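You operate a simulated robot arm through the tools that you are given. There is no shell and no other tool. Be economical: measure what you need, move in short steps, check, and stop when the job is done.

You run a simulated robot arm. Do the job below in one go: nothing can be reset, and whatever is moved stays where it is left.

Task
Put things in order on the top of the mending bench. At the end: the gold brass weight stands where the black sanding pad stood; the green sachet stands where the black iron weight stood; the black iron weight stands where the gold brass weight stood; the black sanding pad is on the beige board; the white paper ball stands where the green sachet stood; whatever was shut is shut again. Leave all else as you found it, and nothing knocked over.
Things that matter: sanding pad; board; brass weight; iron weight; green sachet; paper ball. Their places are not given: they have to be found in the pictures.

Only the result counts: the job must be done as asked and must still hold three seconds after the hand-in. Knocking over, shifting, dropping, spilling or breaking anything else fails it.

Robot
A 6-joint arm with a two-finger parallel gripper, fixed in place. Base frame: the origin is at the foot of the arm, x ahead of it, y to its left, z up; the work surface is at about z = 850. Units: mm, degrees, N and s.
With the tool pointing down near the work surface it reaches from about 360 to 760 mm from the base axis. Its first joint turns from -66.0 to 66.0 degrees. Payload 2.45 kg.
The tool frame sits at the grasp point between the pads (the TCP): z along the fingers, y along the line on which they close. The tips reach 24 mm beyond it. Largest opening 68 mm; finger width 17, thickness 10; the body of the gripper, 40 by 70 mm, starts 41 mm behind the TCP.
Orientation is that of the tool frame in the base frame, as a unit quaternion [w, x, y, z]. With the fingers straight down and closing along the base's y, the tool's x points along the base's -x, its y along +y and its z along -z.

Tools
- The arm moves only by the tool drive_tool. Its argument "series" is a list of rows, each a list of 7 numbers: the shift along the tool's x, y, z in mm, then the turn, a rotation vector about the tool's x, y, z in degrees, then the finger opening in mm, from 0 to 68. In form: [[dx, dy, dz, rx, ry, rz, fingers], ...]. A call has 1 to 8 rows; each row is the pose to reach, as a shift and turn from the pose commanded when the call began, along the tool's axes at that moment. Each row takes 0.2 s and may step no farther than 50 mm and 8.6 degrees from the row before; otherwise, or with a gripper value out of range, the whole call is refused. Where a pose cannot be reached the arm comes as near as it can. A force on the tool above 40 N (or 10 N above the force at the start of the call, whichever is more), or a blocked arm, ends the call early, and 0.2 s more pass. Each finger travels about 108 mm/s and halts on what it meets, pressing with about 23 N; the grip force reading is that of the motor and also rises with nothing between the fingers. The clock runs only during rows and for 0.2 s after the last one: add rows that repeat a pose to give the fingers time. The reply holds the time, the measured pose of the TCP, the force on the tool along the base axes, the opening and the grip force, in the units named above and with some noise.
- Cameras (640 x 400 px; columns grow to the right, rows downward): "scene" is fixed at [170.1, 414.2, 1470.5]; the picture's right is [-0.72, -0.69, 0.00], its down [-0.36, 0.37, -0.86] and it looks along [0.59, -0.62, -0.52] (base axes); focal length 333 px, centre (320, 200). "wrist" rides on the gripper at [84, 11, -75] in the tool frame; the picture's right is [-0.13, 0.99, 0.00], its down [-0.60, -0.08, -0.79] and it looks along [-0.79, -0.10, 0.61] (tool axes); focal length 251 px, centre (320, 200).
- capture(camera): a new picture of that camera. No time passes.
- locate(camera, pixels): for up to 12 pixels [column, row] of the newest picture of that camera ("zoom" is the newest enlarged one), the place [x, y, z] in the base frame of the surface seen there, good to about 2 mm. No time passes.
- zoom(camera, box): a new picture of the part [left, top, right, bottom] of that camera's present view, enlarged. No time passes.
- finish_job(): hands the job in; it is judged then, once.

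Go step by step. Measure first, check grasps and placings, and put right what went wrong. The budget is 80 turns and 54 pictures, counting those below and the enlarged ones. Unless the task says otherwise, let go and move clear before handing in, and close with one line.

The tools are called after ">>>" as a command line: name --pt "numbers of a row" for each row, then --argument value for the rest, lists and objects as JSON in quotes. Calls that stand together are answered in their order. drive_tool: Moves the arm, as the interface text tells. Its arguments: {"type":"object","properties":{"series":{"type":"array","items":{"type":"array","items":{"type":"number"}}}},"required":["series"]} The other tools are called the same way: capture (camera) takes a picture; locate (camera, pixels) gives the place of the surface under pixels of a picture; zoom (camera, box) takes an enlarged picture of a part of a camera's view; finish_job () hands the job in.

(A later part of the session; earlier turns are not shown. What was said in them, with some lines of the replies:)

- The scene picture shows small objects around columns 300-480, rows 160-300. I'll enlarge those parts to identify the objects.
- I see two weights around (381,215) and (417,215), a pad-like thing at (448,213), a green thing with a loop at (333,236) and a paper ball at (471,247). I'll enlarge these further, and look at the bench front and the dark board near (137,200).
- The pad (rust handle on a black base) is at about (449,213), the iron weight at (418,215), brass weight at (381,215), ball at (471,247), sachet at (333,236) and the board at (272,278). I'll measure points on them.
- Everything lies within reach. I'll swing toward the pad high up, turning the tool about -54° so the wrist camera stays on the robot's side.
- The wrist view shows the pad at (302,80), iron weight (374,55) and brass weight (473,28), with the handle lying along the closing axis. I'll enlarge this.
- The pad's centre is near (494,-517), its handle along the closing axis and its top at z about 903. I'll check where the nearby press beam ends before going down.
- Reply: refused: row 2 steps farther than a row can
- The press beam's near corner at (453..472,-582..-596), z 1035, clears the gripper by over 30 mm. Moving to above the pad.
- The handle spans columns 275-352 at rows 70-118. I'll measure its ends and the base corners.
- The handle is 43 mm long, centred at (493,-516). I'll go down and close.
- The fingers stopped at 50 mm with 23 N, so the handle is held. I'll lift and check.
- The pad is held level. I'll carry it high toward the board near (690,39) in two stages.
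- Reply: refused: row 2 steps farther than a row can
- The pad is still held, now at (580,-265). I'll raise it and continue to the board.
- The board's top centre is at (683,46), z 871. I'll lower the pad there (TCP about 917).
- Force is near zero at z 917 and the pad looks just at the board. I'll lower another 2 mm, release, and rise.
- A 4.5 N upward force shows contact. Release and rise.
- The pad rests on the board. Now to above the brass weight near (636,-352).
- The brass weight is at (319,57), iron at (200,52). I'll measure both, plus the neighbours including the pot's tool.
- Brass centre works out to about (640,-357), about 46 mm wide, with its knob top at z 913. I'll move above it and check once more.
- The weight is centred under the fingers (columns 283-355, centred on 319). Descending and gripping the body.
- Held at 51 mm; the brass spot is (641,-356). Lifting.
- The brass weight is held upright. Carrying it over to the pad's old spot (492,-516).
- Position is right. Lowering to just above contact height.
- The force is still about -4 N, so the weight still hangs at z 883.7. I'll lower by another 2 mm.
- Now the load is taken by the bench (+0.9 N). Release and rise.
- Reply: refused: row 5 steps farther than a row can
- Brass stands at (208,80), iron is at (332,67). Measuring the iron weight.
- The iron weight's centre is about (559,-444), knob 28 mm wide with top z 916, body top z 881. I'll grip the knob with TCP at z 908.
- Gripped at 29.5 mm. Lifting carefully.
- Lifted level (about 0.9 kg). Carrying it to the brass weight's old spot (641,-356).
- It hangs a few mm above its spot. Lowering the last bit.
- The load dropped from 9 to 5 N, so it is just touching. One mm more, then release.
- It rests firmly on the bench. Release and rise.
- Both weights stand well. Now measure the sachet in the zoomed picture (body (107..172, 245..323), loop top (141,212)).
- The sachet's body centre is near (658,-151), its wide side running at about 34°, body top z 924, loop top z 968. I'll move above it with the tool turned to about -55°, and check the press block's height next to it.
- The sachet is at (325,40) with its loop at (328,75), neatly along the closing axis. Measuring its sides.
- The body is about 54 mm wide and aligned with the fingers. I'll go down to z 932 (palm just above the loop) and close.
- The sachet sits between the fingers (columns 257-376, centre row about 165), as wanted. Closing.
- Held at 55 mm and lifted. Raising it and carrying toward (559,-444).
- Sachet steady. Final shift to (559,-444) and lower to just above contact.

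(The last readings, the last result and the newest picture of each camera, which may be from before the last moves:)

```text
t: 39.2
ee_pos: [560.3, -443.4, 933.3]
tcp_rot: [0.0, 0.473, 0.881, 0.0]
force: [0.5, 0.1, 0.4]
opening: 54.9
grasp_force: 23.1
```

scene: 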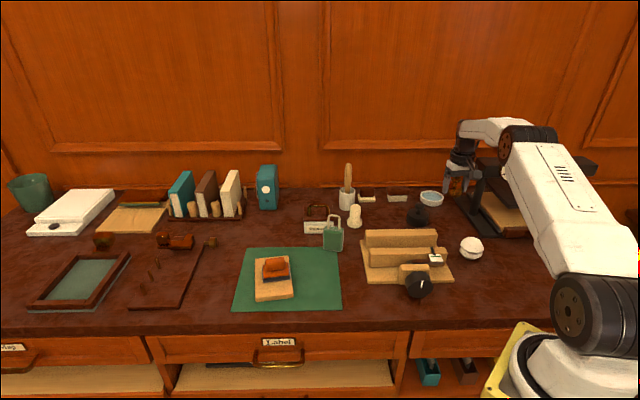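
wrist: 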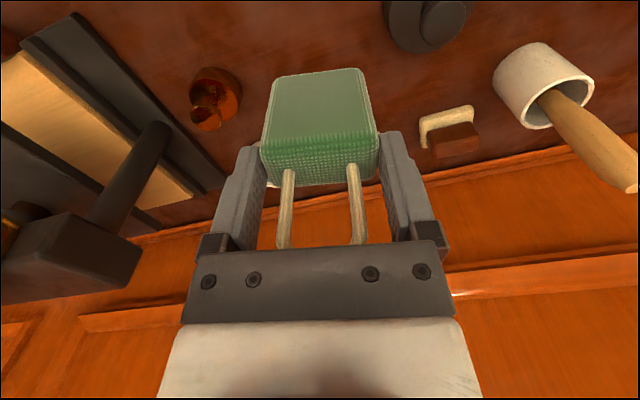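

>>> drive_tool --pt "0 0 0.7 0 0 0 40" --pt "0 0 1.4 0 0 0 40" --pt "0 0 1.4 0 0 0 40"

>>> zoom --camera "scene" --box '[340, 150, 500, 270]'

```text
t: 40.0
ee_pos: [560.5, -443.8, 931.2]
tcp_rot: [0.0, 0.474, 0.881, -0.001]
force: [0.1, 0.1, -1.1]
opening: 55.2
grasp_force: 23.3
```

```text
3.33 times, centred on (420, 210) of scene
```

zoom: 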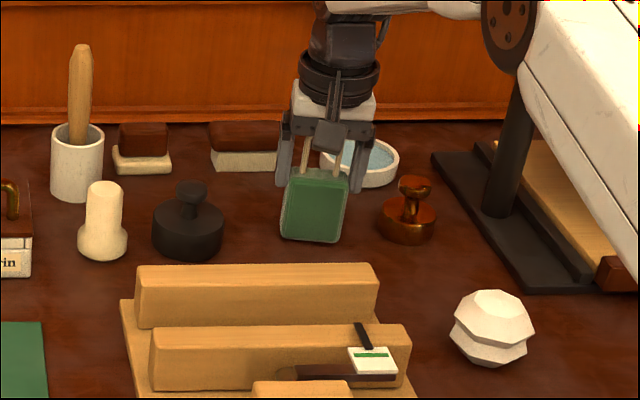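

No clear contact force yet at z 931. Lower a little more.

>>> drive_tool --pt "0 0 0.7 0 0 0 40" --pt "0 0 1.4 0 0 0 40" --pt "0 0 1.4 0 0 0 40"

```text
t: 40.8
ee_pos: [560.4, -444.5, 929.6]
tcp_rot: [0.001, 0.474, 0.881, 0.0]
force: [0.0, -0.1, -0.8]
opening: 55.1
grasp_force: 23.1
```

>>> locate --camera "zoom" --pixels '[[310, 236], [310, 240], [310, 246], [338, 240], [310, 175], [290, 233]]'

>>> drive_tool --pt "0 0 0.8 0 0 0 40" --pt "0 0 1.6 0 0 0 40" --pt "0 0 1.6 0 0 0 40"

```text
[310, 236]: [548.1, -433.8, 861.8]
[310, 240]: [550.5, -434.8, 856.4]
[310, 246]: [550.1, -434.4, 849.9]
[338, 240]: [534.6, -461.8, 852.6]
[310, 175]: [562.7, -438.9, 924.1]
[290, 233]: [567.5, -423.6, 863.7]
```

```text
t: 41.6
ee_pos: [561.3, -444.6, 928.8]
tcp_rot: [-0.001, 0.473, 0.881, 0.0]
force: [-0.1, -1.0, -0.4]
opening: 55.0
grasp_force: 22.6
```

>>> zoom --camera "scene" --box '[390, 180, 450, 230]'

>>> locate --camera "zoom" --pixels '[[270, 350], [270, 370], [270, 390], [270, 150]]'

```text
8.00 times, centred on (420, 205) of scene
```

zoom: 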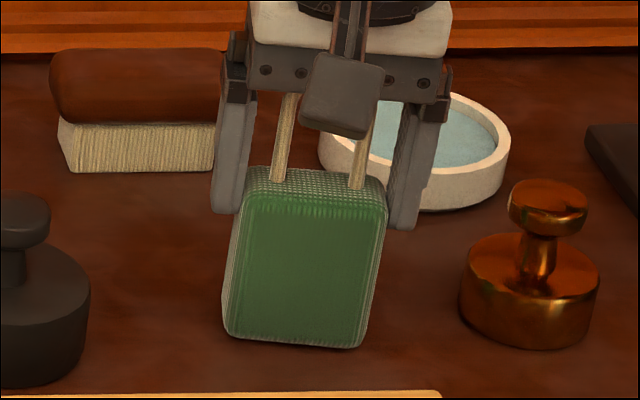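

```text
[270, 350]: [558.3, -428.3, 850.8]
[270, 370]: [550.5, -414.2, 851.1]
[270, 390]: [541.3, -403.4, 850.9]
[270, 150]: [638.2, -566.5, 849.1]
```

The sachet shows no gap below it and looks upright. I'll check its top height against the original 924.

>>> locate --camera "zoom" --pixels '[[310, 178], [290, 172], [340, 182], [290, 335], [340, 340], [240, 330], [360, 342], [260, 330]]'

```text
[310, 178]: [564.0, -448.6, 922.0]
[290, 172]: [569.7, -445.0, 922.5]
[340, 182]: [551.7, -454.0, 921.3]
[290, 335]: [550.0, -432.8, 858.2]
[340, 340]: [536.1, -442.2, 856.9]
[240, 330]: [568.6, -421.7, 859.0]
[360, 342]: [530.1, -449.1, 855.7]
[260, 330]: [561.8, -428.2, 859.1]
```

The top is about at its original height, so it's within a millimetre of the bench. One more small step, then release slowly.

>>> drive_tool --pt "0 0 1 0 0 0 40" --pt "0 0 1 0 0 0 40"

```text
t: 42.2
ee_pos: [560.4, -445.5, 928.1]
tcp_rot: [0.001, 0.474, 0.881, -0.001]
force: [-2.1, 2.8, 6.8]
opening: 54.8
grasp_force: 23.0
```

Contact now (6.8 N). Release and rise.

>>> drive_tool --pt "0 0 -0.5 0 0 0 60" --pt "0 0 -0.5 0 0 0 68" --pt "0 0 -0.5 0 0 0 68" --pt "0 0 -30 0 0 0 68" --pt "0 0 -75 0 0 0 68" --pt "0 0 -120 0 0 0 68"

>>> capture --camera "scene"

```text
t: 43.6
ee_pos: [560.7, -443.0, 1050.5]
tcp_rot: [0.0, 0.473, 0.881, 0.0]
force: [-0.7, -0.3, -0.4]
opening: 68.0
grasp_force: 0.0
```

```text
14 pictures are left
```

scene: 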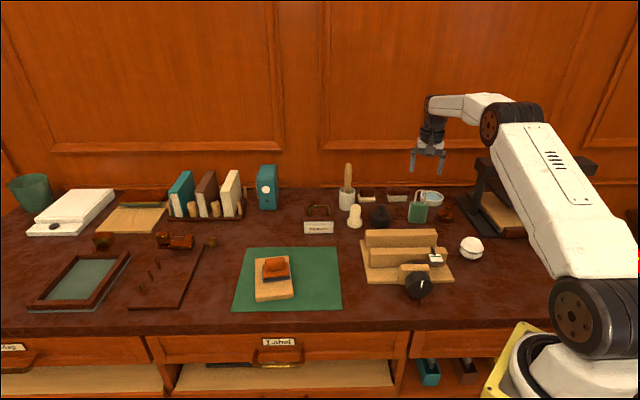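

All good so far. Now to the paper ball near (375,-400), which is large (about 68 mm), so I need a close look from above.

>>> drive_tool --pt "27.7 -26.3 0 0 0 0 68" --pt "55.4 -52.6 0 0 0 0 68" --pt "83 -78.8 0 0 0 0 68" --pt "110.8 -105 0 0 0 0 68" --pt "138.6 -131.4 10 0 0 0 68" --pt "138.6 -131.4 30 0 0 0 68"

>>> capture --camera "wrist"

>>> zoom --camera "scene" --box '[440, 225, 504, 265]'

```text
t: 45.0
ee_pos: [373.7, -402.1, 1018.5]
tcp_rot: [0.0, 0.473, 0.881, -0.001]
force: [0.1, 1.0, -0.1]
opening: 67.9
grasp_force: 0.0
```

```text
13 pictures are left
```

wrist: 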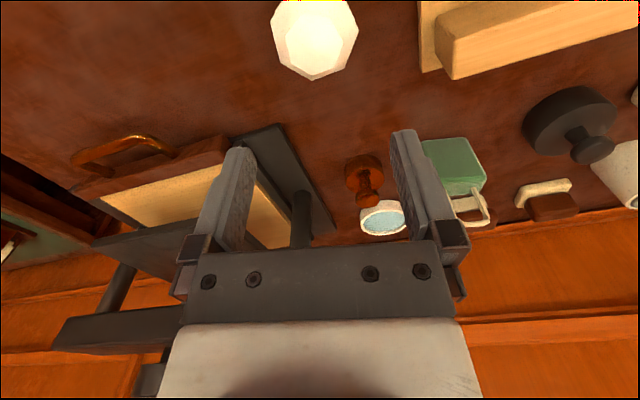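

```text
10.00 times, centred on (472, 245) of scene
```

zoom: 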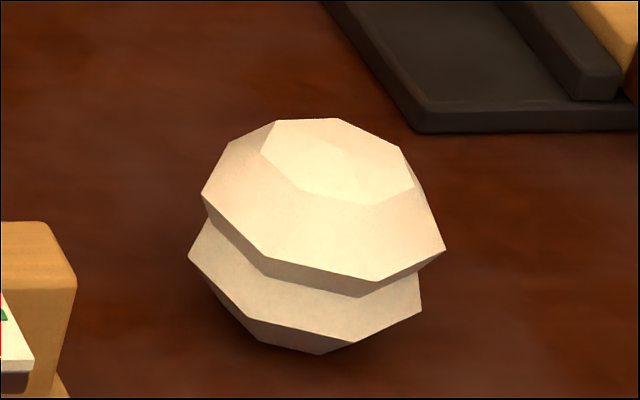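

The ball has two ridges with a waist between and a flat top facet. Measuring its ridge points from both cameras.

>>> locate --camera "zoom" --pixels '[[206, 194], [440, 247], [360, 290], [265, 248], [193, 258], [417, 306], [320, 349], [330, 124], [408, 178], [270, 150], [310, 190], [350, 335]]'

>>> locate --camera "wrist" --pixels '[[274, 18], [276, 60], [313, 78], [347, 65], [356, 32], [315, 40], [290, 20], [340, 15], [328, 58], [310, 8], [286, 35], [345, 40]]'

>>> zoom --camera "wrist" --box '[250, 0, 378, 80]'

```text
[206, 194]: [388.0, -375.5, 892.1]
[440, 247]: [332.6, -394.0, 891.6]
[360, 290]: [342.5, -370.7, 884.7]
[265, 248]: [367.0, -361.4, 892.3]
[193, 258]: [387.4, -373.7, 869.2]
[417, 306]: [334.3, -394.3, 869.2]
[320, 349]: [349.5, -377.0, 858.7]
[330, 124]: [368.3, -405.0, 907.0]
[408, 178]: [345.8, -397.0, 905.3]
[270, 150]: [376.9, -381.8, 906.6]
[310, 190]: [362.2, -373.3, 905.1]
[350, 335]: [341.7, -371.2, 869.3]
```

```text
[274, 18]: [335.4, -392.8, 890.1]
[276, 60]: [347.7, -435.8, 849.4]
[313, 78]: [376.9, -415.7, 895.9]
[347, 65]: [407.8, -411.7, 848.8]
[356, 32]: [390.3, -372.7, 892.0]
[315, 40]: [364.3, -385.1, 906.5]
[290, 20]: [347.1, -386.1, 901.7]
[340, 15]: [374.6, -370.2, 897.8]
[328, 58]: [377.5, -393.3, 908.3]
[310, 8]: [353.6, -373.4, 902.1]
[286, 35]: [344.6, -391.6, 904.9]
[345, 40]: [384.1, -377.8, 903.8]
```

```text
5.00 times, centred on (314, 40) of wrist
```

zoom: 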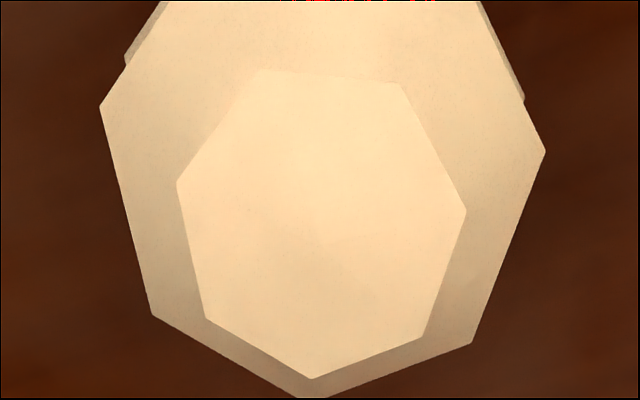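

The ball's ridges form a heptagon about 56-58 mm across, centre (362,-391), top z 908. It fits the 68 mm opening in the current orientation (edge opposite a vertex). I'll check the lying press's near end for finger clearance.

>>> locate --camera "scene" --pixels '[[451, 277], [446, 249], [446, 258], [440, 240], [436, 234], [480, 215], [483, 236]]'

>>> drive_tool --pt "15 -4 20 0 0 1.5 68" --pt "15.5 -4 50 0 0 1.5 68" --pt "15.5 -4 50 0 0 1.5 68"

>>> capture --camera "wrist"

```text
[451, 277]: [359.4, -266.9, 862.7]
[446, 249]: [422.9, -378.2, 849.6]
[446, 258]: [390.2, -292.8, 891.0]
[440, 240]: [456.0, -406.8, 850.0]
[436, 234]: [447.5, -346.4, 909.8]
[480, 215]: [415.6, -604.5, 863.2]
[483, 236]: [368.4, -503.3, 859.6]
```

```text
t: 45.8
ee_pos: [363.4, -389.6, 966.0]
tcp_rot: [0.0, 0.485, 0.875, 0.0]
force: [-0.3, 0.4, 0.4]
opening: 68.1
grasp_force: 0.1
```

```text
10 pictures are left
```

wrist: 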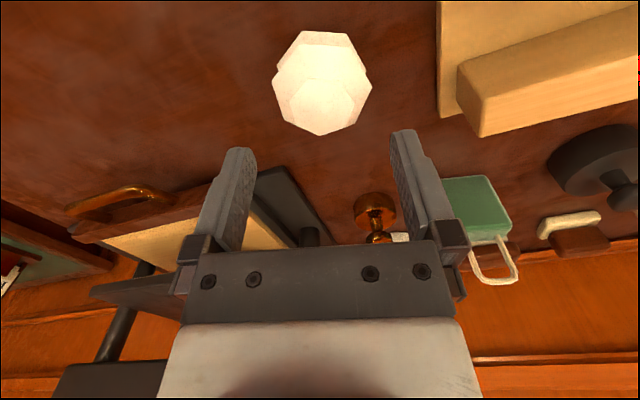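

The ball is centred between the fingers (columns 273-371) and the press end is about 48 mm clear. Descend and close.

>>> drive_tool --pt "0 0 40 0 0 0 68" --pt "0 0 70 0 0 0 68" --pt "0 0 84 0 0 0 68" --pt "0 0 84 0 0 0 68" --pt "0 0 84 0 0 0 45" --pt "0 0 84 0 0 0 45" --pt "0 0 84 0 0 0 45"

```text
t: 47.4
ee_pos: [362.4, -388.7, 882.6]
tcp_rot: [0.0, 0.485, 0.875, 0.001]
force: [0.3, -0.4, -0.1]
opening: 47.2
grasp_force: 23.3
```

It closed to 47 mm with full force, a bit narrower than measured. I'll lift a little and look.

>>> drive_tool --pt "0 0 -15 0 0 0 45" --pt "0 0 -30 0 0 0 45" --pt "0 0 -30 0 0 0 45"

>>> capture --camera "wrist"

```text
t: 48.2
ee_pos: [363.4, -391.7, 913.6]
tcp_rot: [0.0, 0.486, 0.874, 0.0]
force: [0.3, 0.2, 0.2]
opening: 47.2
grasp_force: 23.1
```

```text
9 pictures are left
```

wrist: 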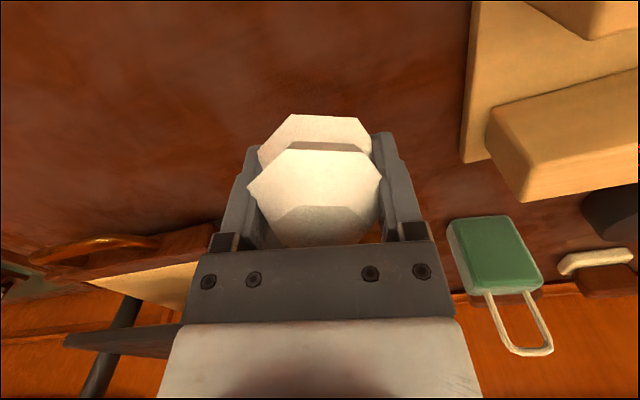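

The ball is held and lifted. Raise it and carry over the press toward the sachet's old spot (661,-151).

>>> drive_tool --pt "0 0 -45 0 0 0 45" --pt "0 0 -90 0 0 0 45" --pt "0 0 -125 0 0 0 45" --pt "6 47.5 -125 0 0 0 45" --pt "12 95 -125 0 0 0 45" --pt "18 142.5 -125 0 0 0 45" --pt "24 190 -125 0 0 0 45"

>>> drive_tool --pt "6 47.5 0 0 0 0 45" --pt "12 95 0 0 0 0 45" --pt "18 142.5 0 0 0 0 45" --pt "23.8 189.8 0 0 0 0 45" --pt "23.8 189.8 0 0 0 0 45"

>>> capture --camera "wrist"

```text
t: 49.8
ee_pos: [512.3, -267.5, 1040.3]
tcp_rot: [0.0, 0.485, 0.875, 0.0]
force: [-0.2, -0.4, -0.1]
opening: 47.0
grasp_force: 23.0
```

```text
t: 51.0
ee_pos: [658.9, -150.2, 1034.3]
tcp_rot: [0.0, 0.485, 0.875, 0.0]
force: [-0.4, -0.6, -0.3]
opening: 47.0
grasp_force: 23.4
```

```text
8 pictures are left
```

wrist: 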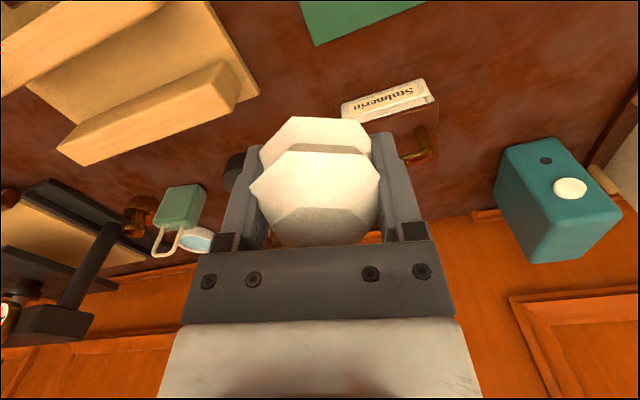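

Over the spot; lowering to just above contact.

>>> drive_tool --pt "-1.9 1.2 45 0 0 0 45" --pt "-1.9 1.2 90 0 0 0 45" --pt "-1.9 1.2 125 0 0 0 45" --pt "-1.9 1.2 142 0 0 0 45" --pt "-1.9 1.2 149 0 0 0 45" --pt "-1.9 1.2 149 0 0 0 45"

>>> drive_tool --pt "0 0 0.8 0 0 0 45" --pt "0 0 1.6 0 0 0 45" --pt "0 0 1.6 0 0 0 45"

```text
t: 52.4
ee_pos: [661.8, -150.5, 889.7]
tcp_rot: [0.0, 0.485, 0.875, 0.0]
force: [1.3, -0.8, -0.7]
opening: 46.2
grasp_force: 22.6
```

```text
t: 53.2
ee_pos: [661.8, -151.1, 888.8]
tcp_rot: [0.0, 0.484, 0.875, 0.0]
force: [1.0, -0.1, 0.1]
opening: 46.6
grasp_force: 22.7
```

>>> drive_tool --pt "0 0 1.5 0 0 0 45" --pt "0 0 3 0 0 0 45" --pt "0 0 3 0 0 0 45"

>>> zoom --camera "scene" --box '[290, 200, 370, 260]'

```text
t: 54.0
ee_pos: [659.8, -150.6, 886.2]
tcp_rot: [0.0, 0.485, 0.875, -0.001]
force: [-0.9, -1.0, 5.1]
opening: 46.3
grasp_force: 22.9
```

```text
6.67 times, centred on (330, 230) of scene
```

zoom: 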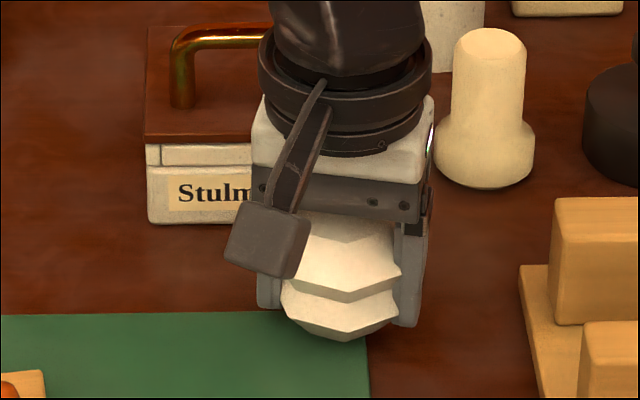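

Contact at z 886 (5 N), about 3 mm earlier than expected; the ball may be over the mat's corner. I'll measure the mat's edge.

>>> locate --camera "zoom" --pixels '[[250, 316], [250, 308], [367, 330], [367, 350], [374, 350], [230, 330], [345, 336], [300, 322], [345, 300], [368, 390]]'

```text
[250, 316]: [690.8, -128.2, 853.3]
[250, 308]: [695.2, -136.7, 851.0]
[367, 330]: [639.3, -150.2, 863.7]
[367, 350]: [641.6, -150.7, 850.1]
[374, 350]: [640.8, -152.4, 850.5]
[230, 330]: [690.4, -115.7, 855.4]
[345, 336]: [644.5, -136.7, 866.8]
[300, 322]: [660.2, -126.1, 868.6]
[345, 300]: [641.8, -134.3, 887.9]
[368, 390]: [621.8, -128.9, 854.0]
```

The mat's corner is near (655,-166), z 853.5, so the sachet stood on the mat; the higher contact is explained. The ball is resting; release and rise.

>>> drive_tool --pt "0 0 0 0 0 0 52" --pt "0 0 0 0 0 0 60" --pt "0 0 0 0 0 0 68" --pt "0 0 0 0 0 0 68" --pt "0 0 -40 0 0 0 68" --pt "0 0 -85 0 0 0 68" --pt "0 0 -130 0 0 0 68" --pt "0 0 -160 0 0 0 68"

>>> capture --camera "wrist"

>>> capture --camera "scene"

```text
t: 55.8
ee_pos: [662.9, -150.2, 1044.1]
tcp_rot: [-0.001, 0.486, 0.874, 0.0]
force: [-0.3, 0.0, -0.3]
opening: 67.8
grasp_force: 0.0
```

```text
6 pictures are left
```

wrist: 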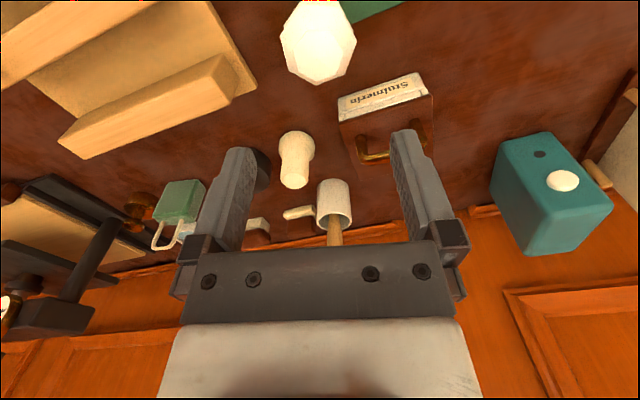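

```text
5 pictures are left
```

scene: 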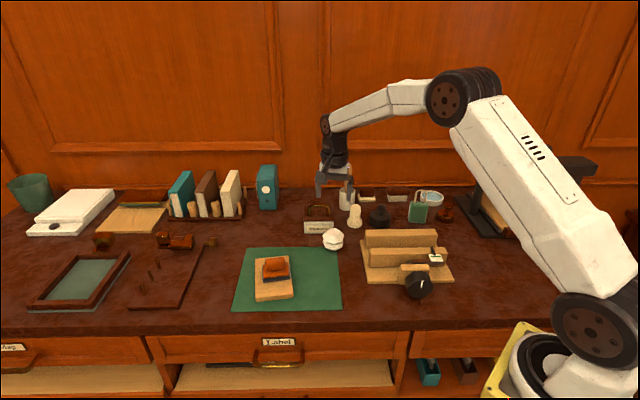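

The ball stands at (333,239). I'll wait a second and enlarge it to be sure it isn't rolling.

>>> drive_tool --pt "0 0 -20 0 0 0 68" --pt "0 0 -40 0 0 0 68" --pt "0 0 -40 0 0 0 68" --pt "0 0 -40 0 0 0 68" --pt "0 0 -40 0 0 0 68" --pt "0 0 -40 0 0 0 68" --pt "0 0 -40 0 0 0 68" --pt "0 0 -40 0 0 0 68"

>>> zoom --camera "scene" --box '[240, 170, 480, 310]'

>>> locate --camera "scene" --pixels '[[323.5, 238], [343, 241], [333, 233], [333, 247]]'

```text
t: 57.6
ee_pos: [661.7, -151.1, 1084.2]
tcp_rot: [0.001, 0.485, 0.875, 0.0]
force: [0.5, -0.4, -1.0]
opening: 67.9
grasp_force: 0.2
```

```text
2.67 times, centred on (360, 240) of scene
```

zoom: 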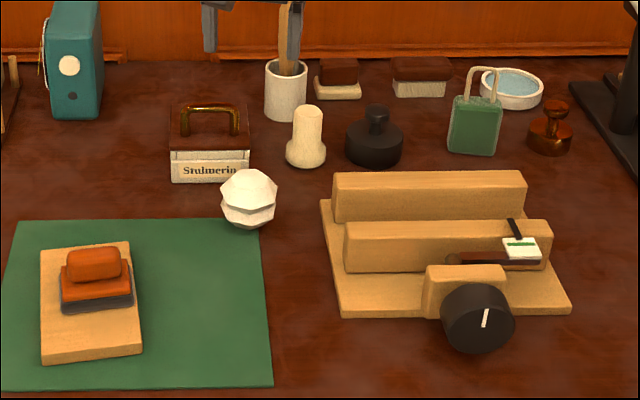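

```text
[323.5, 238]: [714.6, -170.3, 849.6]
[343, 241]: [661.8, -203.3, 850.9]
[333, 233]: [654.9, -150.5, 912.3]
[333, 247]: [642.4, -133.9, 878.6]
```

The final picture shows the pad on the board, with both weights, the sachet and the ball standing still on their new spots. The gripper is clear, and I opened nothing, so there is nothing to shut again.

>>> finish_job

```text
The job is handed in.
```

The job is handed in: the black sanding pad is on the beige board, and the brass weight, iron weight, green sachet and paper ball stand where you asked. In the last pictures all were upright and still, and nothing that was shut had been opened.
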